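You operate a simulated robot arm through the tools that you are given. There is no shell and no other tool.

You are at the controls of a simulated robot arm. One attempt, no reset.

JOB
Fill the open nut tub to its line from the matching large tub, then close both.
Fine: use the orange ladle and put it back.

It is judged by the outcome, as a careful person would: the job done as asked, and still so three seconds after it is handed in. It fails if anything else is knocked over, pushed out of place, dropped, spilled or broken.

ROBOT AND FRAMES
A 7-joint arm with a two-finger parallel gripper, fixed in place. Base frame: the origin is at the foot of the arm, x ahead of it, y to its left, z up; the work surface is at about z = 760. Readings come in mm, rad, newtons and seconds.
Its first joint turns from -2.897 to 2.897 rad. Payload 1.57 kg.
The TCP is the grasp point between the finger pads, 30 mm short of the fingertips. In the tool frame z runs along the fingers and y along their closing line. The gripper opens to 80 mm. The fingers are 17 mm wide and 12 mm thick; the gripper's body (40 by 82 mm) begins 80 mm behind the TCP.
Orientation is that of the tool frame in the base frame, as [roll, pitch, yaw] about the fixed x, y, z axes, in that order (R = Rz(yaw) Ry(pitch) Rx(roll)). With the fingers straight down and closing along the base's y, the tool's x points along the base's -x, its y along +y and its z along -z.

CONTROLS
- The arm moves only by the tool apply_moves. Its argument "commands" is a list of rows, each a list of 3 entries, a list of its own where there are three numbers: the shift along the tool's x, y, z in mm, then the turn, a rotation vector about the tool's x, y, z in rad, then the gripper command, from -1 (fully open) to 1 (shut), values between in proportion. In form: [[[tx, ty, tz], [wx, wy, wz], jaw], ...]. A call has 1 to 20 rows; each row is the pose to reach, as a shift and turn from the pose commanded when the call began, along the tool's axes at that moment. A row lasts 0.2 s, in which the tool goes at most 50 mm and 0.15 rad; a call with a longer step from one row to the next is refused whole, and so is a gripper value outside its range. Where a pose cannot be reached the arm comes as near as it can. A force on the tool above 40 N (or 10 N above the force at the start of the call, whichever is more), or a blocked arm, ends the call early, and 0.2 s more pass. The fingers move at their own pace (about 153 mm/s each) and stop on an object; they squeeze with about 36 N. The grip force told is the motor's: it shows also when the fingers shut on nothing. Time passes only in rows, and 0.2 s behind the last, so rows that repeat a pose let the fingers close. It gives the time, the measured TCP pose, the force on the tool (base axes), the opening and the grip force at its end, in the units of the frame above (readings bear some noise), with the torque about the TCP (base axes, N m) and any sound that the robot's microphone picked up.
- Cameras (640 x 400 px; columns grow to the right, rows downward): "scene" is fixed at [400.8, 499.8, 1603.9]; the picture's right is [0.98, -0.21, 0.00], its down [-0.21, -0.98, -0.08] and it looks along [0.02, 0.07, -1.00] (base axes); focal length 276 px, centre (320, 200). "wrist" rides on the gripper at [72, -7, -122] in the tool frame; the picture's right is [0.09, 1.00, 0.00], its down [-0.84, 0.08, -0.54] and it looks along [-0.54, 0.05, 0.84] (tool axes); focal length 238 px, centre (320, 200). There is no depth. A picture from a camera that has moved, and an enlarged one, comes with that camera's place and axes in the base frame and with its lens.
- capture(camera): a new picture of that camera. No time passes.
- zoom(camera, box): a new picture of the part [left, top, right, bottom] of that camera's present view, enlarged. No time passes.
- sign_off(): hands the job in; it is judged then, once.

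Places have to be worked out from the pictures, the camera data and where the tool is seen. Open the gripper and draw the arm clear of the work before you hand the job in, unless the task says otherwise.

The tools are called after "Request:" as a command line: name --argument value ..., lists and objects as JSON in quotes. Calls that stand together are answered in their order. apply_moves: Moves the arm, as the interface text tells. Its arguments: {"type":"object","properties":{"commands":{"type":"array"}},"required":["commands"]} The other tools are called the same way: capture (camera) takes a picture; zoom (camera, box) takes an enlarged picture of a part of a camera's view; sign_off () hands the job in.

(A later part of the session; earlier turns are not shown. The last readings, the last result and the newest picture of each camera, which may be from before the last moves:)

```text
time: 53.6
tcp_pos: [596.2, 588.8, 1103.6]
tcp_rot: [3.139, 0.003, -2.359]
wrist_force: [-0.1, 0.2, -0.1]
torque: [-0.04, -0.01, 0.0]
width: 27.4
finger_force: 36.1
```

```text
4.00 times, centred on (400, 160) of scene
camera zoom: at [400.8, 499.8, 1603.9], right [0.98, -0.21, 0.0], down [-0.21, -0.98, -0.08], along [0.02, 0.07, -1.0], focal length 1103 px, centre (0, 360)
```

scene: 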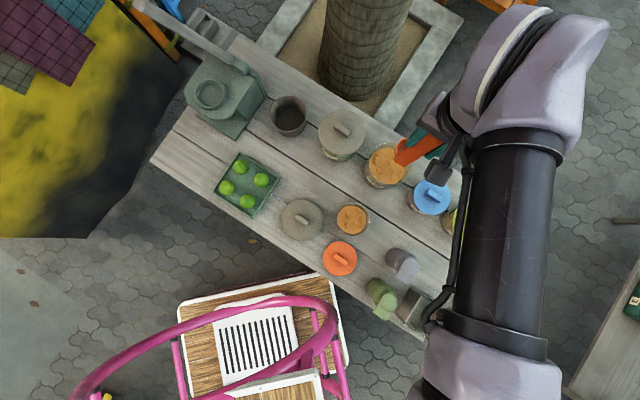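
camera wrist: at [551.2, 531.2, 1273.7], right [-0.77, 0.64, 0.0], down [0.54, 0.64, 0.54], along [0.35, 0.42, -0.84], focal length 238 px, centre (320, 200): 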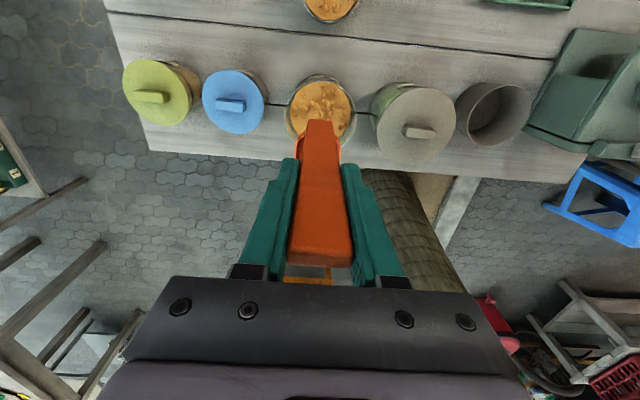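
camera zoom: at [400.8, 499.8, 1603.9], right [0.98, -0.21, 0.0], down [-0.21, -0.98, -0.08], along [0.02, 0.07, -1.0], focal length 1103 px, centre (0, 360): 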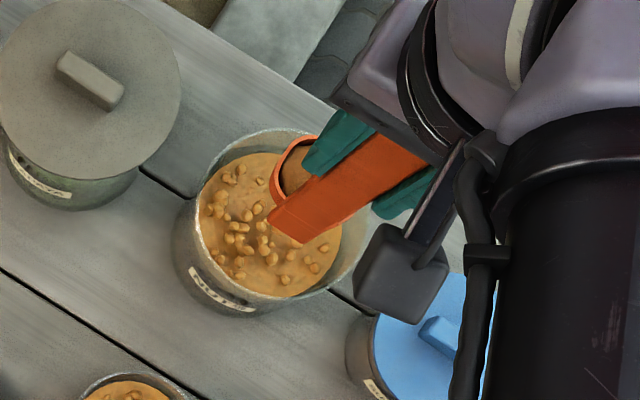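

The bowl is loaded and level. I carry it to above the open tub, yawing 40° so the handle will lean to the free left-near side when pouring.

Request:
apply_moves --commands '[[[10, -3, 0], [0, 0, -0.06], 1], [[28, -8, 0], [0, 0, -0.14], 1], [[48, -14, 0], [0, 0, -0.23], 1], [[68, -20, 0], [0, 0, -0.32], 1], [[88, -26, 4], [0, 0, -0.41], 1], [[108, -32, 12], [0, 0, -0.5], 1], [[128, -38, 22], [0, 0, -0.58], 1], [[145, -43, 32], [0, 0, -0.65], 1], [[153, -45, 40], [0, 0, -0.698], 1], [[153.8, -45, 40], [0, 0, -0.698], 1], [[153.8, -45, 40], [0, 0, -0.698], 1]]'

Request:
capture --camera "wrist"

Request:
capture --camera "scene"

Request:
zoom --camera "wrist" --box '[240, 60, 400, 180]'

Request:
zoom --camera "scene" --box '[310, 170, 410, 270]'

```text
time: 56.0
tcp_pos: [516.8, 448.4, 1062.3]
tcp_rot: [3.139, 0.001, -1.66]
wrist_force: [0.1, -0.4, -1.1]
torque: [0.03, -0.03, -0.03]
width: 27.2
finger_force: 36.2
```

```text
taken
camera wrist: at [517.1, 374.6, 1182.9], right [-1.0, 0.0, 0.0], down [0.0, 0.84, 0.54], along [0.0, 0.54, -0.84], focal length 238 px, centre (320, 200)
```

wrist: 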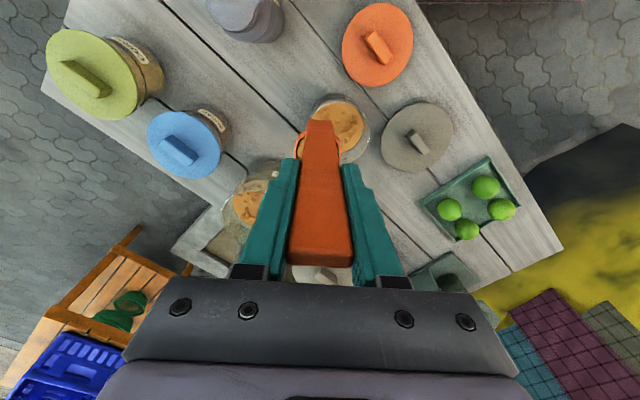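

```text
taken
```

scene: 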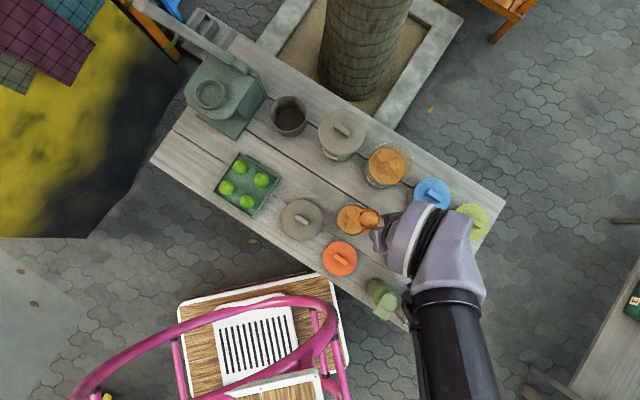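

```text
3.33 times, centred on (320, 120) of wrist
camera zoom: at [517.1, 374.6, 1182.9], right [-1.0, 0.0, 0.0], down [0.0, 0.84, 0.54], along [0.0, 0.54, -0.84], focal length 794 px, centre (320, 467)
```

zoom: 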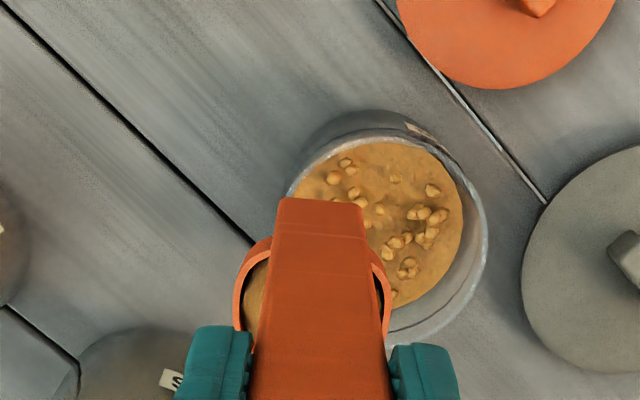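

```text
4.00 times, centred on (360, 220) of scene
camera zoom: at [400.8, 499.8, 1603.9], right [0.98, -0.21, 0.0], down [-0.21, -0.98, -0.08], along [0.02, 0.07, -1.0], focal length 1103 px, centre (160, 120)
```

zoom: 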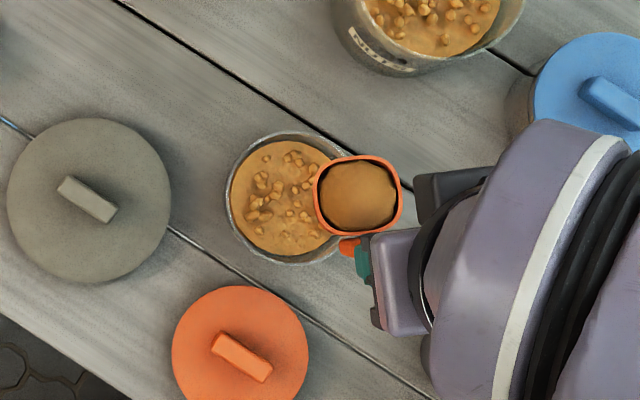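

Perfect view from above: the loaded bowl's left lip is right over the tub centre. I tilt 30° about the lip while lowering slightly, then look.

Request:
apply_moves --commands '[[[0, 18.5, 3.7], [0.13, 0, 0], 1], [[0, 37.2, 9.8], [0.26, 0, 0], 1], [[0, 55.6, 20.3], [0.39, 0, 0], 1], [[0, 73.7, 33.2], [0.52, 0, 0], 1], [[0, 73.7, 33.2], [0.52, 0, 0], 1]]'

Request:
zoom --camera "scene" --box '[310, 170, 410, 270]'

Request:
zoom --camera "wrist" --box '[220, 60, 420, 200]'

```text
time: 57.2
tcp_pos: [443.7, 455.2, 1027.9]
tcp_rot: [-2.622, 0.001, -1.662]
wrist_force: [-0.1, 0.3, -0.4]
torque: [-0.01, 0.0, 0.0]
width: 27.2
finger_force: 35.9
```

```text
4.00 times, centred on (360, 220) of scene
camera zoom: at [400.8, 499.8, 1603.9], right [0.98, -0.21, 0.0], down [-0.21, -0.98, -0.08], along [0.02, 0.07, -1.0], focal length 1103 px, centre (160, 120)
```

zoom: 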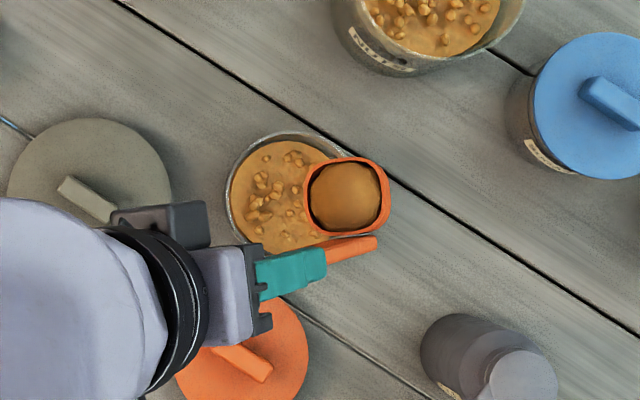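

```text
2.86 times, centred on (320, 130) of wrist
camera zoom: at [382.3, 387.3, 1137.0], right [-0.87, -0.01, -0.49], down [-0.26, 0.86, 0.43], along [0.42, 0.51, -0.75], focal length 681 px, centre (320, 400)
```

zoom: 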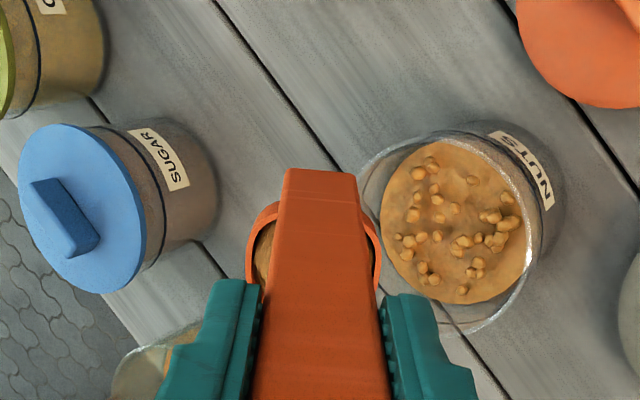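

The tilt works, lip at ≈(690,−7,892) over the tub and the nuts still in the bowl. I continue tilting to 60° about the lip.

Request:
apply_moves --commands '[[[0, 19.7, -0.1], [0.13, 0, 0], 1], [[0, 39.7, 2.1], [0.26, 0, 0], 1], [[0, 59.3, 6.8], [0.39, 0, 0], 1], [[0, 78.7, 13.9], [0.52, 0, 0], 1], [[0, 78.7, 13.9], [0.52, 0, 0], 1]]'

Request:
zoom --camera "scene" --box '[310, 170, 410, 270]'

Request:
zoom --camera "wrist" --box '[220, 60, 420, 200]'

Request:
capture --camera "scene"

```text
time: 58.4
tcp_pos: [383.2, 460.8, 977.4]
tcp_rot: [-2.102, 0.004, -1.662]
wrist_force: [0.4, -0.4, -0.5]
torque: [0.03, 0.07, -0.01]
width: 27.1
finger_force: 35.3
```

```text
4.00 times, centred on (360, 220) of scene
camera zoom: at [400.8, 499.8, 1603.9], right [0.98, -0.21, 0.0], down [-0.21, -0.98, -0.08], along [0.02, 0.07, -1.0], focal length 1103 px, centre (160, 120)
```

zoom: 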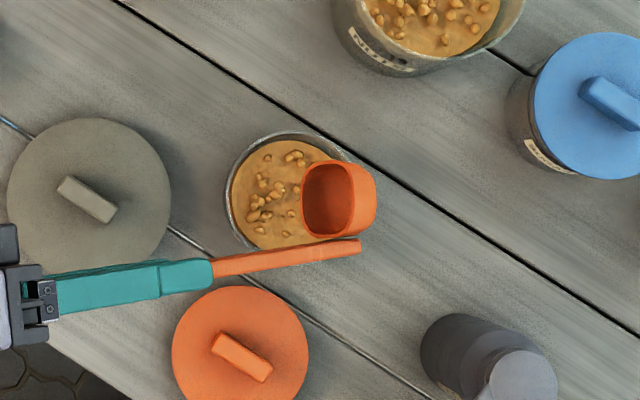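

```text
2.86 times, centred on (320, 130) of wrist
camera zoom: at [274.8, 396.9, 1045.1], right [-0.51, -0.04, -0.86], down [-0.43, 0.88, 0.21], along [0.75, 0.48, -0.47], focal length 681 px, centre (320, 400)
```

zoom: 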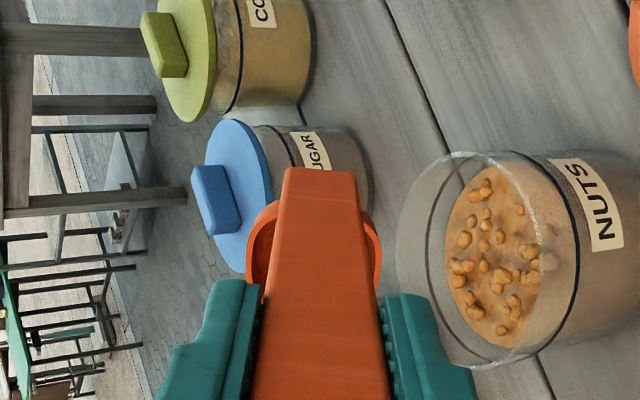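

```text
taken
```

scene: 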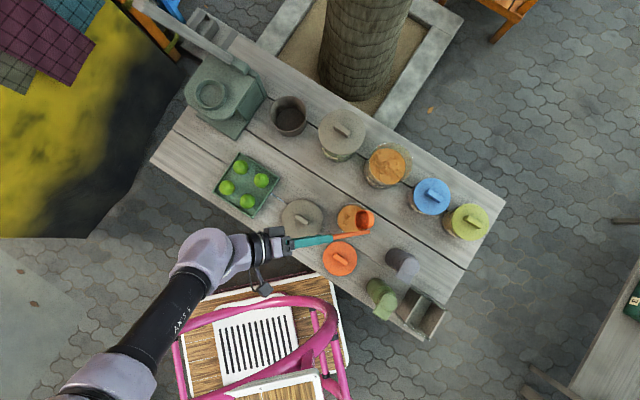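

The whole scoop went into the tub with nothing on the table. I zoom on the tub from this side view to measure the new level against the ring.

Request:
zoom --camera "wrist" --box '[335, 100, 425, 190]'

Request:
zoom --camera "scene" --box '[330, 195, 375, 240]'

```text
4.44 times, centred on (380, 145) of wrist
camera zoom: at [274.8, 396.9, 1045.1], right [-0.51, -0.04, -0.86], down [-0.43, 0.88, 0.21], along [0.75, 0.48, -0.47], focal length 1059 px, centre (53, 444)
```

zoom: 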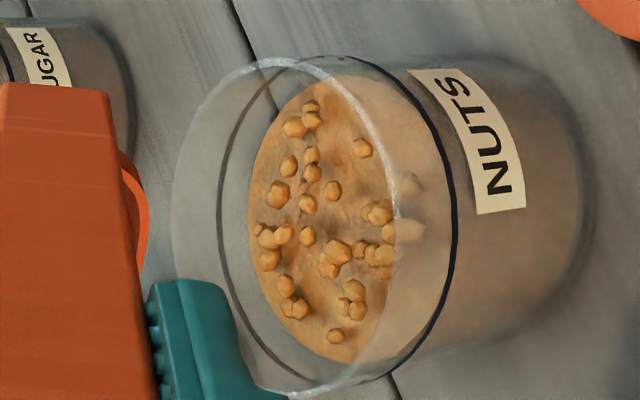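

```text
8.89 times, centred on (352, 218) of scene
camera zoom: at [400.8, 499.8, 1603.9], right [0.98, -0.21, 0.0], down [-0.21, -0.98, -0.08], along [0.02, 0.07, -1.0], focal length 2450 px, centre (31, 44)
```

zoom: 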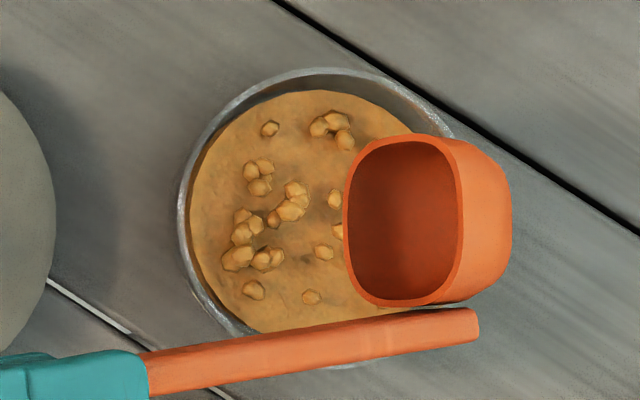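

Level is now ≈811 versus the ring at ≈818 (it was ≈804), so one scoop raises it ~7 mm and about one more is needed. I bring the ladle back upright.

Request:
apply_moves --commands '[[[0, -22.4, 2.2], [-0.13, 0, 0], 1], [[0, -44, 6.5], [-0.26, 0, 0], 1], [[0, -64.5, 13.3], [-0.39, 0, 0], 1], [[0, -83.7, 21.9], [-0.52, 0, 0], 1], [[0, -101.4, 32.3], [-0.65, 0, 0], 1], [[0, -117.3, 44.6], [-0.78, 0, 0], 1], [[0, -131.1, 58.1], [-0.91, 0, 0], 1], [[0, -142.8, 72.7], [-1.04, 0, 0], 1], [[0, -142.8, 72.7], [-1.04, 0, 0], 1]]'

Request:
zoom --camera "scene" --box '[310, 170, 410, 270]'

```text
time: 60.4
tcp_pos: [519.6, 448.5, 1064.0]
tcp_rot: [3.141, 0.004, -1.661]
wrist_force: [0.1, -0.3, 0.1]
torque: [-0.03, -0.03, -0.01]
width: 27.3
finger_force: 36.1
```

```text
4.00 times, centred on (360, 220) of scene
camera zoom: at [400.8, 499.8, 1603.9], right [0.98, -0.21, 0.0], down [-0.21, -0.98, -0.08], along [0.02, 0.07, -1.0], focal length 1103 px, centre (160, 120)
```

zoom: 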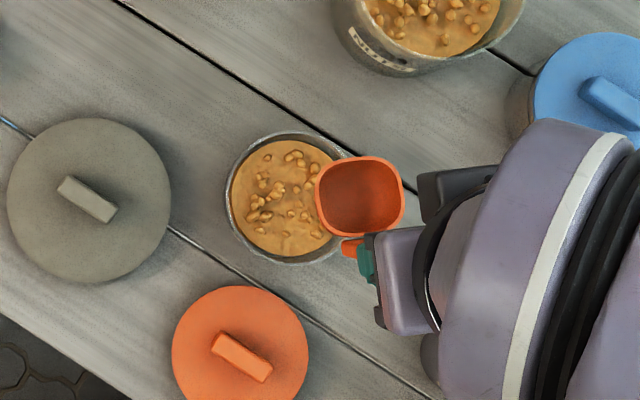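

The bowl is empty and clean. I move back over the large tub for a second scoop (keeping the yaw).

Request:
apply_moves --commands '[[[0, 0, -25], [0, 0, 0], 1], [[-15, -9, -46], [0, 0, 0], 1], [[-48, -28, -46], [0, 0, 0], 1], [[-80, -47, -46], [0, 0, 0], 1], [[-112, -66, -46], [0, 0, 0], 1], [[-132, -78, -46], [0, 0, 0], 1], [[-138.4, -81.5, -46], [0, 0, 0], 1], [[-138.4, -81.5, -46], [0, 0, 0], 1]]'

Request:
zoom --camera "scene" --box '[350, 110, 450, 210]'

Request:
zoom --camera "wrist" --box '[240, 60, 400, 180]'

```text
time: 62.2
tcp_pos: [611.4, 578.6, 1110.0]
tcp_rot: [3.14, 0.001, -1.658]
wrist_force: [0.8, 0.4, -0.8]
torque: [0.02, -0.02, 0.0]
width: 27.3
finger_force: 36.3
```

```text
4.00 times, centred on (400, 160) of scene
camera zoom: at [400.8, 499.8, 1603.9], right [0.98, -0.21, 0.0], down [-0.21, -0.98, -0.08], along [0.02, 0.07, -1.0], focal length 1103 px, centre (0, 360)
```

zoom: 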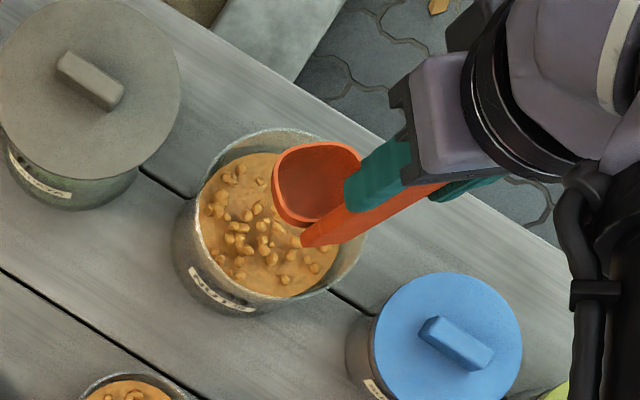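

```text
3.33 times, centred on (320, 120) of wrist
camera zoom: at [611.5, 505.7, 1232.4], right [-1.0, 0.0, 0.0], down [0.0, 0.84, 0.54], along [0.0, 0.54, -0.84], focal length 794 px, centre (320, 467)
```

zoom: 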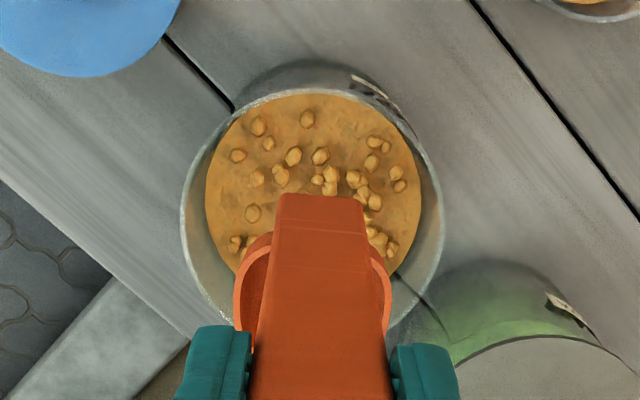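

Centred over the large tub. I dip straight down to z≈973 and wait a moment, as before.

Request:
apply_moves --commands '[[[0, 0, 20], [0, 0, 0], 1], [[0, 0, 45], [0, 0, 0], 1], [[0, 0, 70], [0, 0, 0], 1], [[0, 0, 90], [0, 0, 0], 1], [[0, 0, 102], [0, 0, 0], 1], [[0, 0, 112], [0, 0, 0], 1], [[0, 0, 120], [0, 0, 0], 1], [[0, 0, 127], [0, 0, 0], 1], [[0, 0, 133], [0, 0, 0], 1], [[0, 0, 137], [0, 0, 0], 1], [[0, 0, 137], [0, 0, 0], 1]]'

Request:
zoom --camera "wrist" --box '[240, 60, 400, 180]'

Request:
zoom --camera "scene" --box '[350, 110, 450, 210]'

```text
time: 64.6
tcp_pos: [611.5, 578.7, 973.7]
tcp_rot: [3.14, 0.0, -1.661]
wrist_force: [-0.6, 0.5, 0.5]
torque: [0.0, 0.02, 0.03]
width: 27.5
finger_force: 36.0
```

```text
3.33 times, centred on (320, 120) of wrist
camera zoom: at [611.1, 505.9, 1094.7], right [-1.0, 0.0, 0.0], down [0.0, 0.84, 0.54], along [0.0, 0.54, -0.84], focal length 794 px, centre (320, 467)
```

zoom: 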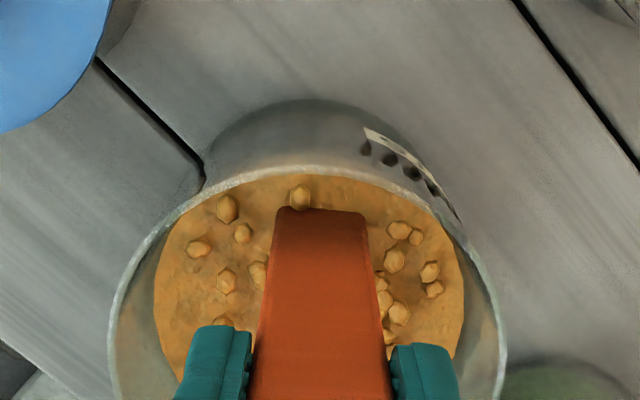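

```text
4.00 times, centred on (400, 160) of scene
camera zoom: at [400.8, 499.8, 1603.9], right [0.98, -0.21, 0.0], down [-0.21, -0.98, -0.08], along [0.02, 0.07, -1.0], focal length 1103 px, centre (0, 360)
```

zoom: 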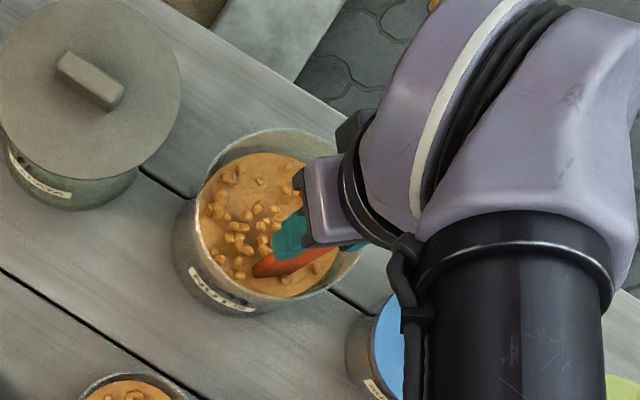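

The bowl is fully submerged. I lift slowly out and up, keeping it level.

Request:
apply_moves --commands '[[[0, 0, -5], [0, 0, 0], 1], [[0, 0, -10], [0, 0, 0], 1], [[0, 0, -15], [0, 0, 0], 1], [[0, 0, -20], [0, 0, 0], 1], [[0, 0, -26], [0, 0, 0], 1], [[0, 0, -32], [0, 0, 0], 1], [[0, 0, -40], [0, 0, 0], 1], [[0, 0, -50], [0, 0, 0], 1], [[0, 0, -62], [0, 0, 0], 1], [[0, 0, -76], [0, 0, 0], 1], [[0, 0, -92], [0, 0, 0], 1], [[0, 0, -108], [0, 0, 0], 1], [[0, 0, -122], [0, 0, 0], 1], [[0, 0, -132], [0, 0, 0], 1], [[0, 0, -137], [0, 0, 0], 1]]'

Request:
zoom --camera "wrist" --box '[240, 60, 400, 180]'

Request:
zoom --camera "scene" --box '[350, 110, 450, 210]'

```text
time: 67.8
tcp_pos: [610.6, 579.1, 1109.7]
tcp_rot: [3.141, 0.0, -1.661]
wrist_force: [-0.2, 0.0, -0.8]
torque: [-0.02, -0.01, 0.0]
width: 27.6
finger_force: 36.2
```

```text
3.33 times, centred on (320, 120) of wrist
camera zoom: at [610.5, 505.5, 1231.4], right [-1.0, 0.0, 0.0], down [0.0, 0.84, 0.54], along [0.0, 0.54, -0.84], focal length 794 px, centre (320, 467)
```

zoom: 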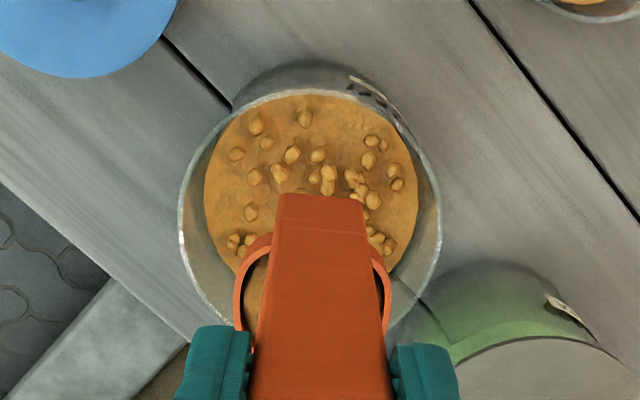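

```text
4.00 times, centred on (400, 160) of scene
camera zoom: at [400.8, 499.8, 1603.9], right [0.98, -0.21, 0.0], down [-0.21, -0.98, -0.08], along [0.02, 0.07, -1.0], focal length 1103 px, centre (0, 360)
```

zoom: 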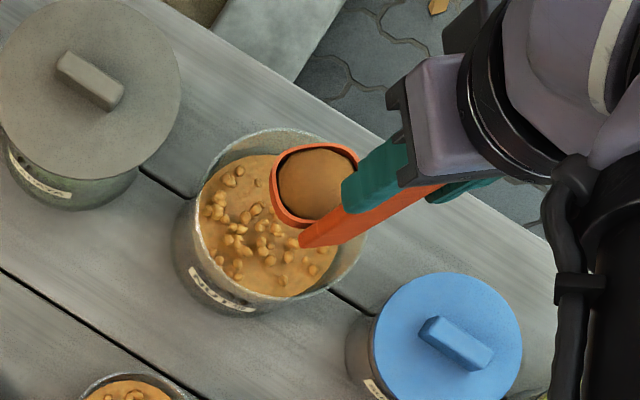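

Loaded again. I carry it level back over the open tub.

Request:
apply_moves --commands '[[[8, 5, 0], [0, 0, 0], 1], [[24, 14, 0], [0, 0, 0], 1], [[44, 26, 0], [0, 0, 0], 1], [[66, 39, 0], [0, 0, 0], 1], [[88, 52, 5], [0, 0, 0], 1], [[108, 64, 15], [0, 0, 0], 1], [[126, 74, 28], [0, 0, 0], 1], [[136, 80, 40], [0, 0, 0], 1], [[138.7, 81.7, 47.7], [0, 0, 0], 1], [[138.7, 81.7, 47.7], [0, 0, 0], 1]]'

Request:
zoom --camera "scene" --box '[310, 170, 410, 270]'

```text
time: 70.0
tcp_pos: [517.5, 447.4, 1062.8]
tcp_rot: [3.14, 0.002, -1.662]
wrist_force: [-0.5, 0.1, -0.6]
torque: [-0.01, -0.03, 0.0]
width: 27.3
finger_force: 36.2
```

```text
4.00 times, centred on (360, 220) of scene
camera zoom: at [400.8, 499.8, 1603.9], right [0.98, -0.21, 0.0], down [-0.21, -0.98, -0.08], along [0.02, 0.07, -1.0], focal length 1103 px, centre (160, 120)
```

zoom: 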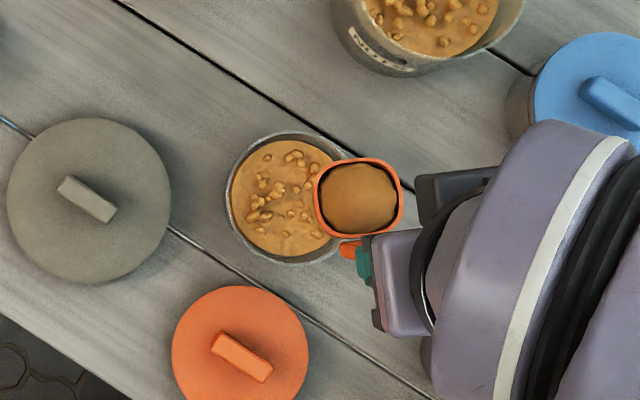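

Same position as the first pour. I tilt to 30° as before, then proceed in smaller increments to control the amount.

Request:
apply_moves --commands '[[[0, 18.5, 3.7], [0.13, 0, 0], 1], [[0, 37.2, 9.8], [0.26, 0, 0], 1], [[0, 55.6, 20.3], [0.39, 0, 0], 1], [[0, 73.7, 33.2], [0.52, 0, 0], 1], [[0, 73.7, 33.2], [0.52, 0, 0], 1]]'

Request:
apply_moves --commands '[[[0, 10.5, -0.1], [0.07, 0, 0], 1], [[0, 19.7, -0.1], [0.13, 0, 0], 1]]'

Request:
zoom --camera "scene" --box '[310, 170, 410, 270]'

Request:
zoom --camera "wrist" --box '[300, 90, 440, 190]'

```text
time: 71.2
tcp_pos: [443.4, 455.7, 1029.6]
tcp_rot: [-2.621, 0.002, -1.66]
wrist_force: [-0.2, -0.5, 0.0]
torque: [0.0, 0.05, 0.0]
width: 27.2
finger_force: 36.1
```

```text
time: 71.8
tcp_pos: [428.1, 455.2, 1019.5]
tcp_rot: [-2.492, 0.002, -1.662]
wrist_force: [0.6, 0.0, -0.8]
torque: [-0.01, 0.06, 0.0]
width: 27.5
finger_force: 35.5
```

```text
4.00 times, centred on (360, 220) of scene
camera zoom: at [400.8, 499.8, 1603.9], right [0.98, -0.21, 0.0], down [-0.21, -0.98, -0.08], along [0.02, 0.07, -1.0], focal length 1103 px, centre (160, 120)
```

zoom: 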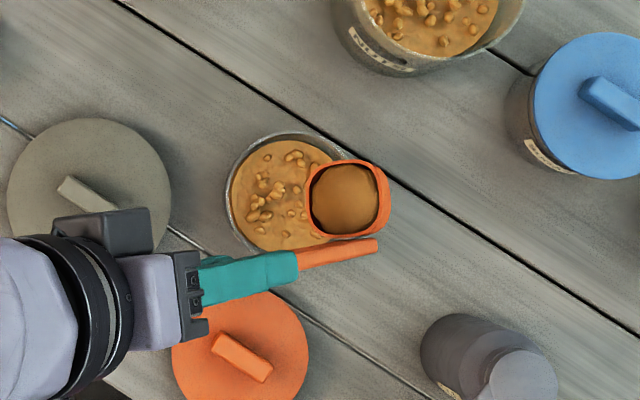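

```text
4.00 times, centred on (370, 140) of wrist
camera zoom: at [352.6, 389.8, 1119.8], right [-0.8, -0.02, -0.6], down [-0.31, 0.87, 0.39], along [0.52, 0.5, -0.7], focal length 953 px, centre (120, 440)
```

zoom: 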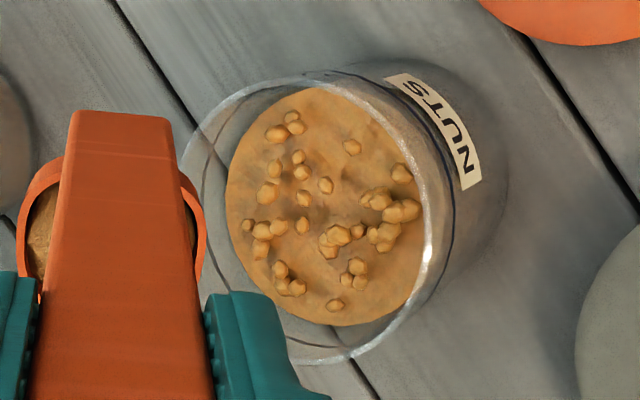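

Still full at 37°. I continue in ~5° steps.

Request:
apply_moves --commands '[[[0, 7.1, -1], [0.05, 0, 0], 1], [[0, 14.2, -2], [0.1, 0, 0], 1], [[0, 14.2, -2], [0.1, 0, 0], 1]]'

Request:
zoom --camera "scene" --box '[330, 195, 375, 240]'

Request:
zoom --camera "wrist" --box '[320, 90, 430, 190]'

```text
time: 72.6
tcp_pos: [415.0, 457.4, 1013.1]
tcp_rot: [-2.393, 0.001, -1.663]
wrist_force: [-0.7, 0.4, -0.8]
torque: [-0.01, 0.03, 0.04]
width: 27.7
finger_force: 35.5
```

```text
8.89 times, centred on (352, 218) of scene
camera zoom: at [400.8, 499.8, 1603.9], right [0.98, -0.21, 0.0], down [-0.21, -0.98, -0.08], along [0.02, 0.07, -1.0], focal length 2450 px, centre (31, 44)
```

zoom: 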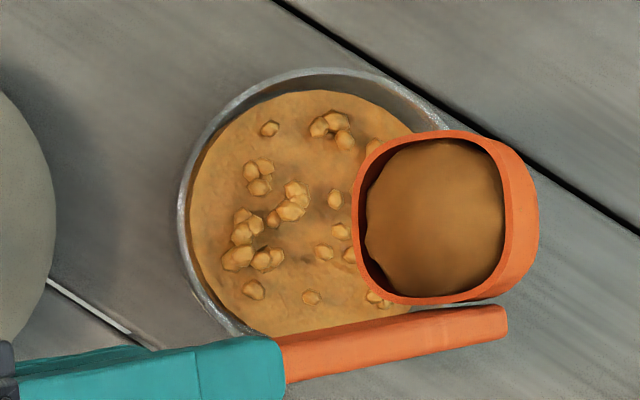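

```text
4.00 times, centred on (375, 140) of wrist
camera zoom: at [330.0, 392.6, 1105.9], right [-0.73, -0.02, -0.68], down [-0.35, 0.87, 0.35], along [0.58, 0.49, -0.65], focal length 953 px, centre (100, 440)
```

zoom: 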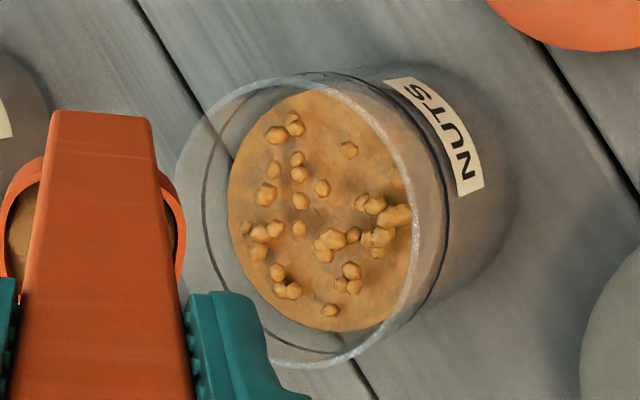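

Still full at 43°, lip over the tub. Another 4–5° step.

Request:
apply_moves --commands '[[[0, 5.7, -0.8], [0.04, 0, 0], 1], [[0, 11.4, -1.6], [0.08, 0, 0], 1], [[0, 11.4, -1.6], [0.08, 0, 0], 1]]'

Request:
zoom --camera "scene" --box '[330, 195, 375, 240]'

Request:
zoom --camera "wrist" --box '[320, 90, 430, 190]'

```text
time: 73.4
tcp_pos: [405.4, 459.6, 1005.4]
tcp_rot: [-2.313, 0.003, -1.661]
wrist_force: [-0.1, -0.4, -0.3]
torque: [0.0, 0.06, -0.01]
width: 27.4
finger_force: 35.6
```

```text
8.89 times, centred on (352, 218) of scene
camera zoom: at [400.8, 499.8, 1603.9], right [0.98, -0.21, 0.0], down [-0.21, -0.98, -0.08], along [0.02, 0.07, -1.0], focal length 2450 px, centre (31, 44)
```

zoom: 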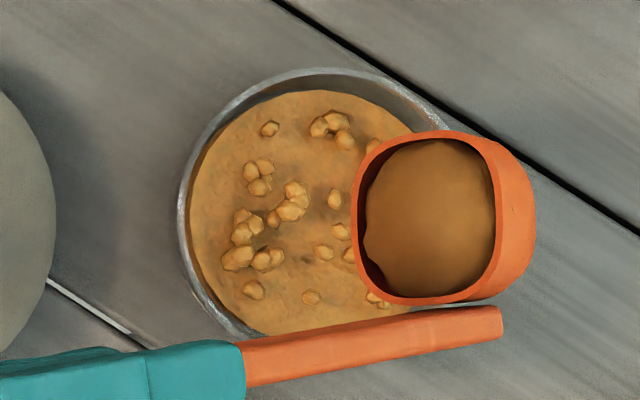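

```text
4.00 times, centred on (375, 140) of wrist
camera zoom: at [313.5, 394.2, 1092.7], right [-0.68, -0.03, -0.73], down [-0.37, 0.87, 0.31], along [0.63, 0.49, -0.6], focal length 953 px, centre (100, 440)
```

zoom: 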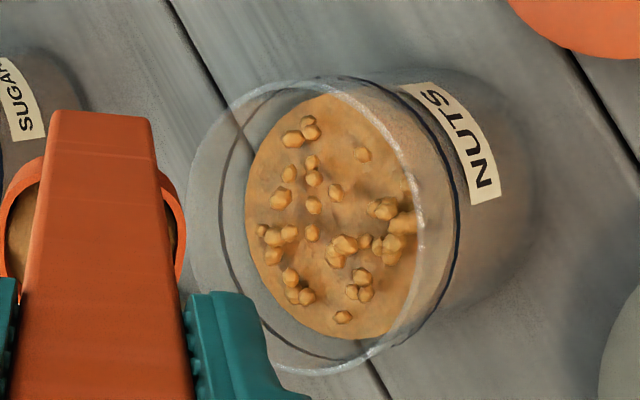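

Still holding at 47°. I proceed in 3–4° steps.

Request:
apply_moves --commands '[[[0, 4.2, -0.6], [0.03, 0, 0], 1], [[0, 8.5, -1.4], [0.06, 0, 0], 1]]'

Request:
zoom --camera "scene" --box '[330, 195, 375, 240]'

Request:
zoom --camera "wrist" --box '[320, 90, 430, 190]'

```text
time: 74.0
tcp_pos: [399.5, 459.9, 999.8]
tcp_rot: [-2.253, 0.001, -1.662]
wrist_force: [1.0, -0.5, -1.1]
torque: [0.0, 0.05, 0.02]
width: 27.6
finger_force: 35.6
```

```text
8.89 times, centred on (352, 218) of scene
camera zoom: at [400.8, 499.8, 1603.9], right [0.98, -0.21, 0.0], down [-0.21, -0.98, -0.08], along [0.02, 0.07, -1.0], focal length 2450 px, centre (31, 44)
```

zoom: 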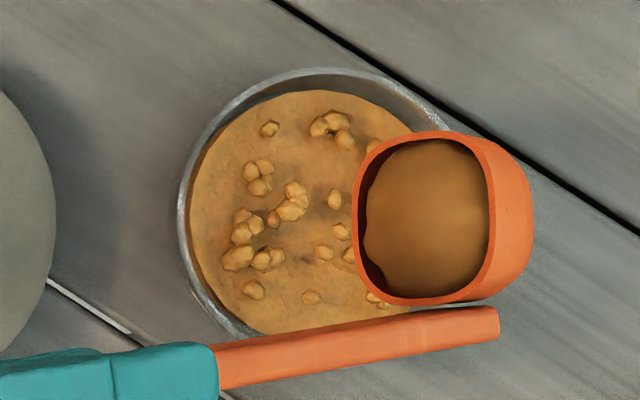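

```text
4.00 times, centred on (375, 140) of wrist
camera zoom: at [302.2, 395.3, 1081.6], right [-0.63, -0.03, -0.77], down [-0.39, 0.88, 0.28], along [0.67, 0.48, -0.57], focal length 953 px, centre (100, 440)
```

zoom: 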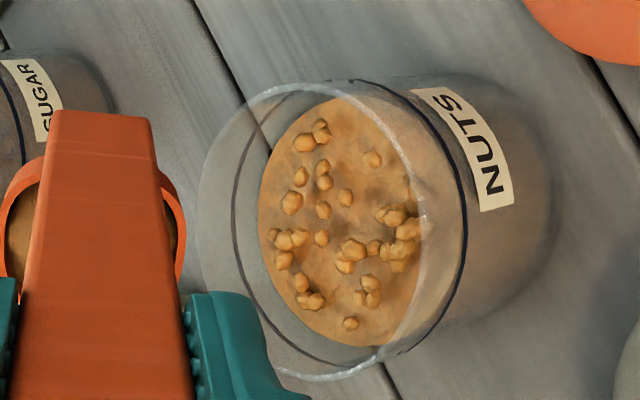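

Still holding at 51°. Another small step.

Request:
apply_moves --commands '[[[0, 6.4, -1], [0.045, 0, 0], 1]]'

Request:
zoom --camera "scene" --box '[330, 195, 375, 240]'

Request:
zoom --camera "wrist" --box '[320, 90, 430, 190]'

```text
time: 74.4
tcp_pos: [395.2, 459.4, 996.7]
tcp_rot: [-2.209, 0.003, -1.66]
wrist_force: [-0.9, -0.1, -0.8]
torque: [-0.01, 0.0, 0.01]
width: 27.3
finger_force: 35.8
```

```text
8.89 times, centred on (352, 218) of scene
camera zoom: at [400.8, 499.8, 1603.9], right [0.98, -0.21, 0.0], down [-0.21, -0.98, -0.08], along [0.02, 0.07, -1.0], focal length 2450 px, centre (31, 44)
```

zoom: 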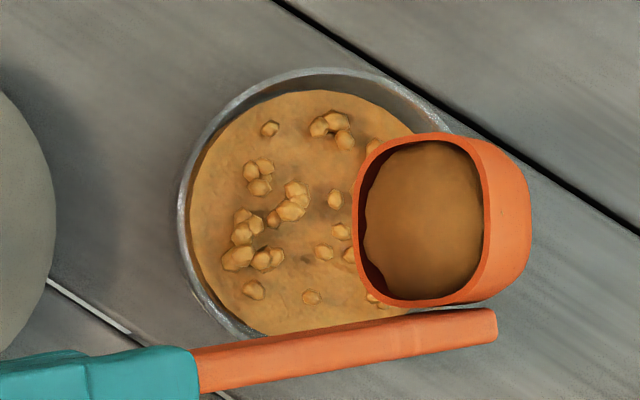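

```text
4.00 times, centred on (375, 140) of wrist
camera zoom: at [293.8, 395.6, 1073.7], right [-0.6, -0.04, -0.8], down [-0.4, 0.88, 0.26], along [0.69, 0.48, -0.54], focal length 953 px, centre (100, 440)
```

zoom: 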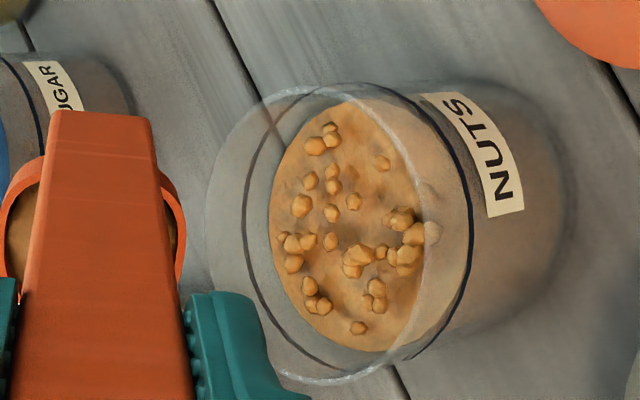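

53.6° and still full; next small step.

Request:
apply_moves --commands '[[[0, 5, -0.8], [0.035, 0, 0], 1]]'

Request:
zoom --camera "scene" --box '[330, 195, 375, 240]'

Request:
zoom --camera "wrist" --box '[320, 90, 430, 190]'

```text
time: 74.8
tcp_pos: [389.8, 460.3, 992.8]
tcp_rot: [-2.174, 0.004, -1.66]
wrist_force: [-0.3, -1.0, 0.0]
torque: [0.0, 0.04, 0.01]
width: 27.3
finger_force: 36.2
```

```text
8.89 times, centred on (352, 218) of scene
camera zoom: at [400.8, 499.8, 1603.9], right [0.98, -0.21, 0.0], down [-0.21, -0.98, -0.08], along [0.02, 0.07, -1.0], focal length 2450 px, centre (31, 44)
```

zoom: 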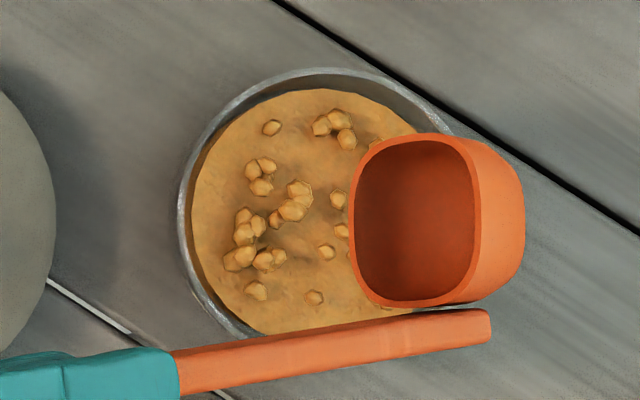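

```text
4.00 times, centred on (375, 140) of wrist
camera zoom: at [286.6, 396.2, 1066.5], right [-0.57, -0.04, -0.82], down [-0.41, 0.88, 0.25], along [0.71, 0.48, -0.52], focal length 953 px, centre (100, 440)
```

zoom: 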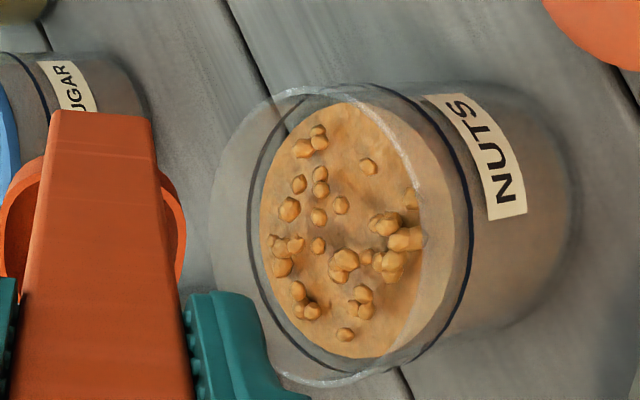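

It poured all at once at about 55°, all into the tub. I zoom in to measure the level against the ring.

Request:
zoom --camera "wrist" --box '[345, 95, 415, 190]'

Request:
zoom --camera "scene" --box '[310, 170, 410, 270]'

```text
4.21 times, centred on (380, 142) of wrist
camera zoom: at [286.6, 396.2, 1066.5], right [-0.57, -0.04, -0.82], down [-0.41, 0.88, 0.25], along [0.71, 0.48, -0.52], focal length 1004 px, centre (67, 442)
```

zoom: 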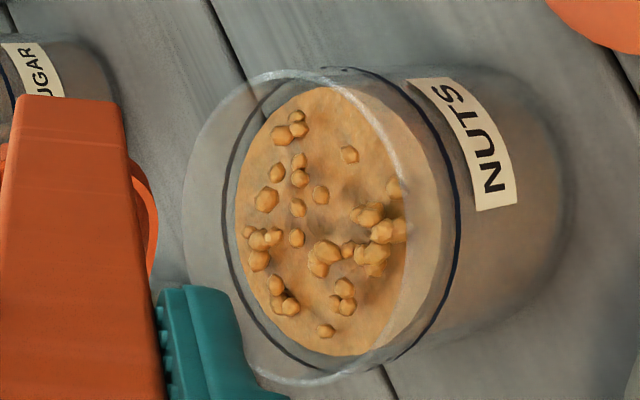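

```text
4.00 times, centred on (360, 220) of scene
camera zoom: at [400.8, 499.8, 1603.9], right [0.98, -0.21, 0.0], down [-0.21, -0.98, -0.08], along [0.02, 0.07, -1.0], focal length 1103 px, centre (160, 120)
```

zoom: 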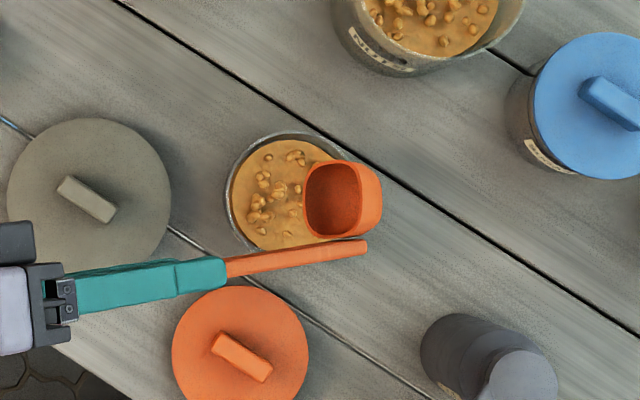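

Level computed at ≈817.3 against the ring at ≈816.5–818: the tub is filled to its line, nothing spilled. I bring the ladle upright again.

Request:
apply_moves --commands '[[[0, -22.2, 1.9], [-0.13, 0, 0], 1], [[0, -43.6, 5.9], [-0.26, 0, 0], 1], [[0, -64, 12.4], [-0.39, 0, 0], 1], [[0, -83, 20.7], [-0.52, 0, 0], 1], [[0, -100.4, 30.8], [-0.65, 0, 0], 1], [[0, -116.1, 42.8], [-0.78, 0, 0], 1], [[0, -129.7, 55.9], [-0.91, 0, 0], 1], [[0, -137.3, 60.5], [-0.968, 0, 0], 1], [[0, -137.3, 60.5], [-0.968, 0, 0], 1]]'

Request:
zoom --camera "scene" --box '[310, 170, 410, 270]'

Request:
zoom --camera "wrist" --box '[240, 60, 400, 180]'

```text
time: 76.8
tcp_pos: [518.3, 448.3, 1070.9]
tcp_rot: [3.141, 0.003, -1.663]
wrist_force: [0.1, 0.1, -0.4]
torque: [-0.02, 0.02, 0.0]
width: 27.5
finger_force: 36.2
```

```text
4.00 times, centred on (360, 220) of scene
camera zoom: at [400.8, 499.8, 1603.9], right [0.98, -0.21, 0.0], down [-0.21, -0.98, -0.08], along [0.02, 0.07, -1.0], focal length 1103 px, centre (160, 120)
```

zoom: 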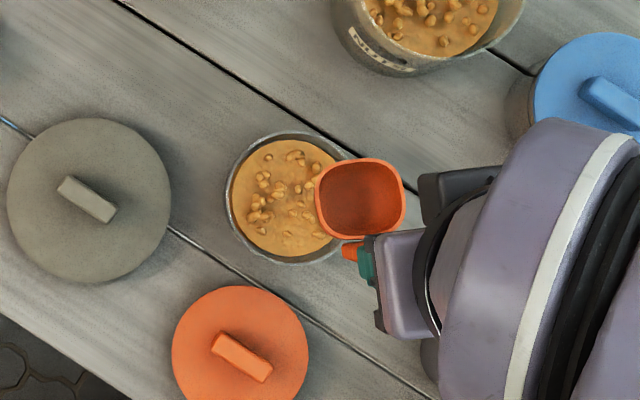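

```text
3.33 times, centred on (320, 120) of wrist
camera zoom: at [516.6, 374.6, 1193.0], right [-1.0, 0.0, 0.0], down [0.0, 0.84, 0.54], along [0.0, 0.54, -0.84], focal length 794 px, centre (320, 467)
```

zoom: 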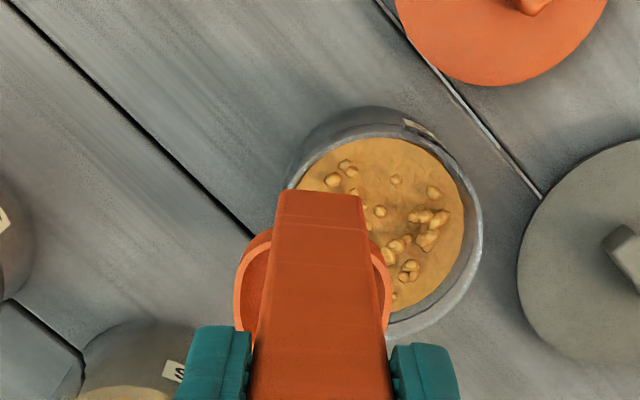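

The ladle is upright and empty. I raise it and carry it back towards the holder, returning to the original yaw.

Request:
apply_moves --commands '[[[0, 0, -40], [0, 0, 0], 1], [[10, -3, -79], [0, 0, 0], 1], [[50, -15.4, -79], [0, 0, 0.1], 1], [[90, -27.7, -79], [0, 0, 0.2], 1], [[130, -40, -79], [0, 0, 0.3], 1], [[172, -53, -79], [0, 0, 0.42], 1], [[214, -66, -79], [0, 0, 0.55], 1], [[254, -78, -79], [0, 0, 0.69], 1], [[282, -87, -79], [0, 0, 0.693], 1], [[290.1, -89.2, -79], [0, 0, 0.693], 1], [[290.1, -89.2, -79], [0, 0, 0.693], 1]]'

Request:
capture --camera "wrist"

Request:
zoom --camera "scene" --box '[385, 270, 485, 380]'

```text
time: 79.2
tcp_pos: [580.1, 151.1, 1150.6]
tcp_rot: [-3.141, 0.003, -2.353]
wrist_force: [-0.5, 0.1, -1.5]
torque: [0.0, 0.01, 0.0]
width: 27.5
finger_force: 36.2
```

```text
taken
camera wrist: at [534.2, 94.6, 1271.9], right [-0.77, 0.64, 0.0], down [0.54, 0.65, 0.54], along [0.35, 0.42, -0.84], focal length 238 px, centre (320, 200)
```

wrist: 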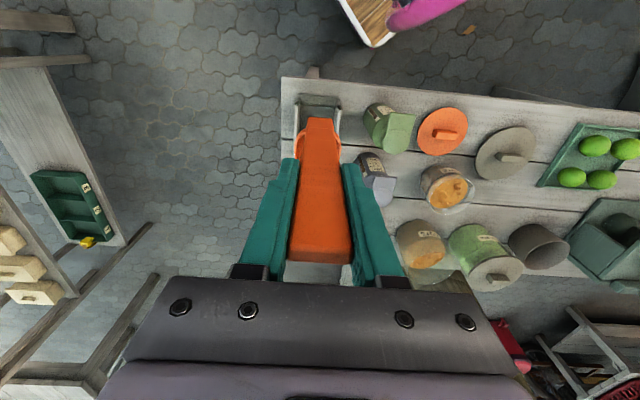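

```text
3.64 times, centred on (435, 325) of scene
camera zoom: at [400.8, 499.8, 1603.9], right [0.98, -0.21, 0.0], down [-0.21, -0.98, -0.08], along [0.02, 0.07, -1.0], focal length 1002 px, centre (-98, -254)
```

zoom: 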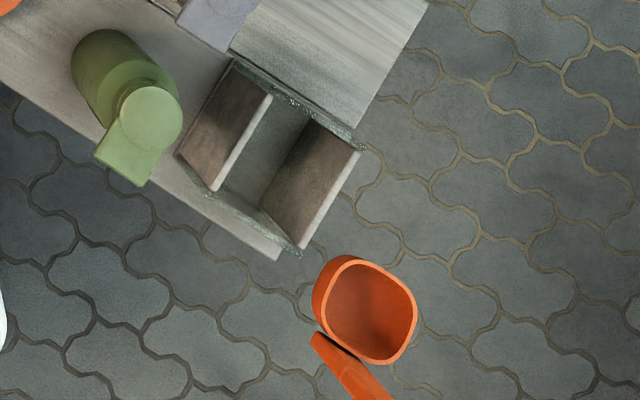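

Over the holder area. I tilt to the original 0.22 rad lean and lower to just above the holder at z≈1051.

Request:
apply_moves --commands '[[[0, 0, 25], [0, -0.06, 0.002], 1], [[0, 0, 50], [0, -0.12, 0.004], 1], [[0, 0, 75], [0, -0.18, 0.005], 1], [[0, 0, 99], [0, -0.217, 0.005], 1], [[0, 0, 99], [0, -0.217, 0.005], 1]]'

Request:
zoom --camera "wrist" --box '[240, 60, 400, 180]'

Request:
zoom --camera "scene" --box '[385, 270, 485, 380]'

```text
time: 80.4
tcp_pos: [581.3, 150.8, 1050.4]
tcp_rot: [3.139, 0.222, -2.358]
wrist_force: [0.5, -0.2, -1.4]
torque: [-0.01, 0.03, -0.01]
width: 27.3
finger_force: 36.4
```

```text
3.33 times, centred on (320, 120) of wrist
camera zoom: at [516.8, 77.5, 1153.3], right [-0.77, 0.64, -0.02], down [0.44, 0.55, 0.71], along [0.47, 0.54, -0.7], focal length 794 px, centre (320, 467)
```

zoom: 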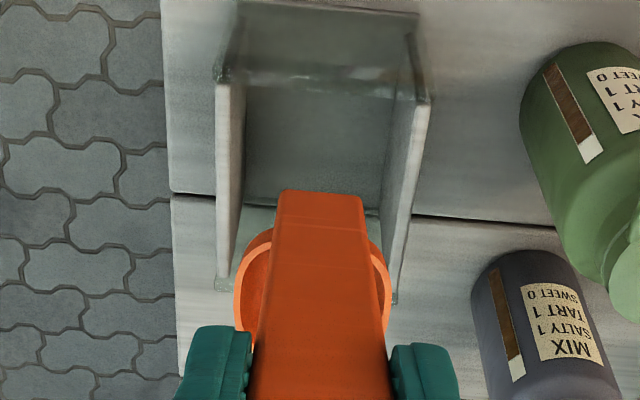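

```text
3.64 times, centred on (435, 325) of scene
camera zoom: at [400.8, 499.8, 1603.9], right [0.98, -0.21, 0.0], down [-0.21, -0.98, -0.08], along [0.02, 0.07, -1.0], focal length 1002 px, centre (-98, -254)
```

zoom: 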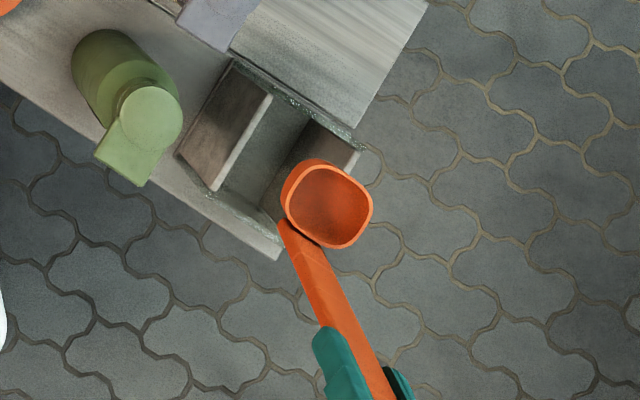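

The pose matches the extraction path within ~2–3 mm (the bowl sits ~2.5 mm nearer in the grip). I insert along the reverse path with a +2 mm outward compensation, first to z≈981.

Request:
apply_moves --commands '[[[1.7, 0.4, 11.9], [0, 0, 0], 1], [[3.3, 0.8, 23.9], [0, 0, 0], 1], [[5, 0.8, 35.8], [0, 0, 0], 1], [[7.2, 0.8, 47.6], [0, 0, 0], 1], [[9.3, 0.8, 59.4], [0, 0, 0], 1], [[11, 0.8, 68.7], [0, 0, 0], 1]]'

Request:
zoom --camera "wrist" --box '[240, 60, 400, 180]'

Request:
zoom --camera "scene" --box '[385, 270, 465, 380]'

```text
time: 81.8
tcp_pos: [581.2, 155.0, 979.5]
tcp_rot: [3.141, 0.22, -2.36]
wrist_force: [-0.7, -0.2, -0.5]
torque: [0.02, 0.04, -0.02]
width: 27.6
finger_force: 36.4
```

```text
3.33 times, centred on (320, 120) of wrist
camera zoom: at [517.3, 81.0, 1083.4], right [-0.77, 0.64, -0.02], down [0.44, 0.55, 0.71], along [0.47, 0.54, -0.7], focal length 794 px, centre (320, 467)
```

zoom: 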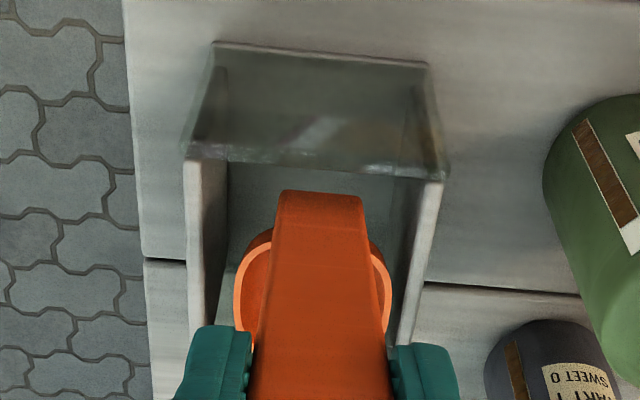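

```text
3.64 times, centred on (425, 325) of scene
camera zoom: at [400.8, 499.8, 1603.9], right [0.98, -0.21, 0.0], down [-0.21, -0.98, -0.08], along [0.02, 0.07, -1.0], focal length 1002 px, centre (-62, -254)
```

zoom: 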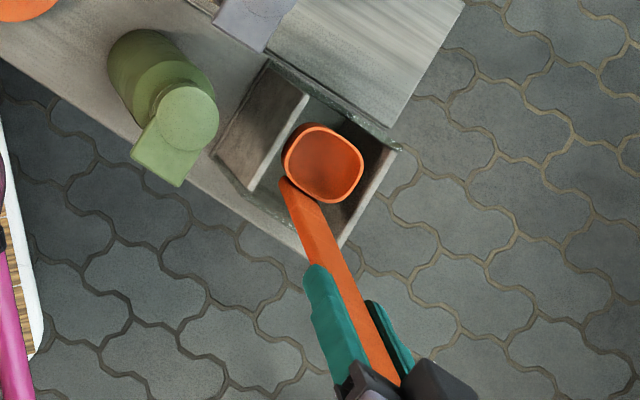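

The bowl is centred between the holder walls. I continue down to z≈931.

Request:
apply_moves --commands '[[[1.8, -0.3, 9.8], [0, 0, 0], 1], [[3.6, -0.6, 19.7], [0, 0, 0], 1], [[5.4, -1, 29.5], [0, 0, 0], 1], [[7.3, -1, 39.4], [0, 0, 0], 1], [[8.8, -1, 47.2], [0, 0, 0], 1]]'

Request:
zoom --camera "wrist" --box '[240, 80, 400, 200]'

```text
time: 83.0
tcp_pos: [582.8, 155.9, 933.2]
tcp_rot: [3.141, 0.219, -2.358]
wrist_force: [-0.6, 0.3, -0.6]
torque: [-0.01, -0.02, -0.01]
width: 27.6
finger_force: 35.7
```

```text
3.33 times, centred on (320, 140) of wrist
camera zoom: at [519.1, 81.8, 1036.2], right [-0.77, 0.64, -0.02], down [0.44, 0.55, 0.71], along [0.47, 0.54, -0.7], focal length 794 px, centre (320, 400)
```

zoom: 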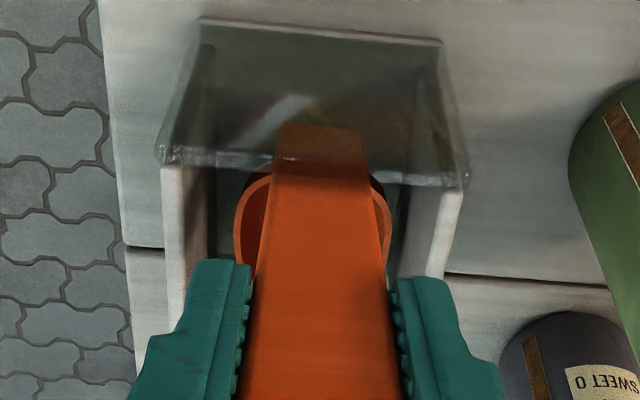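

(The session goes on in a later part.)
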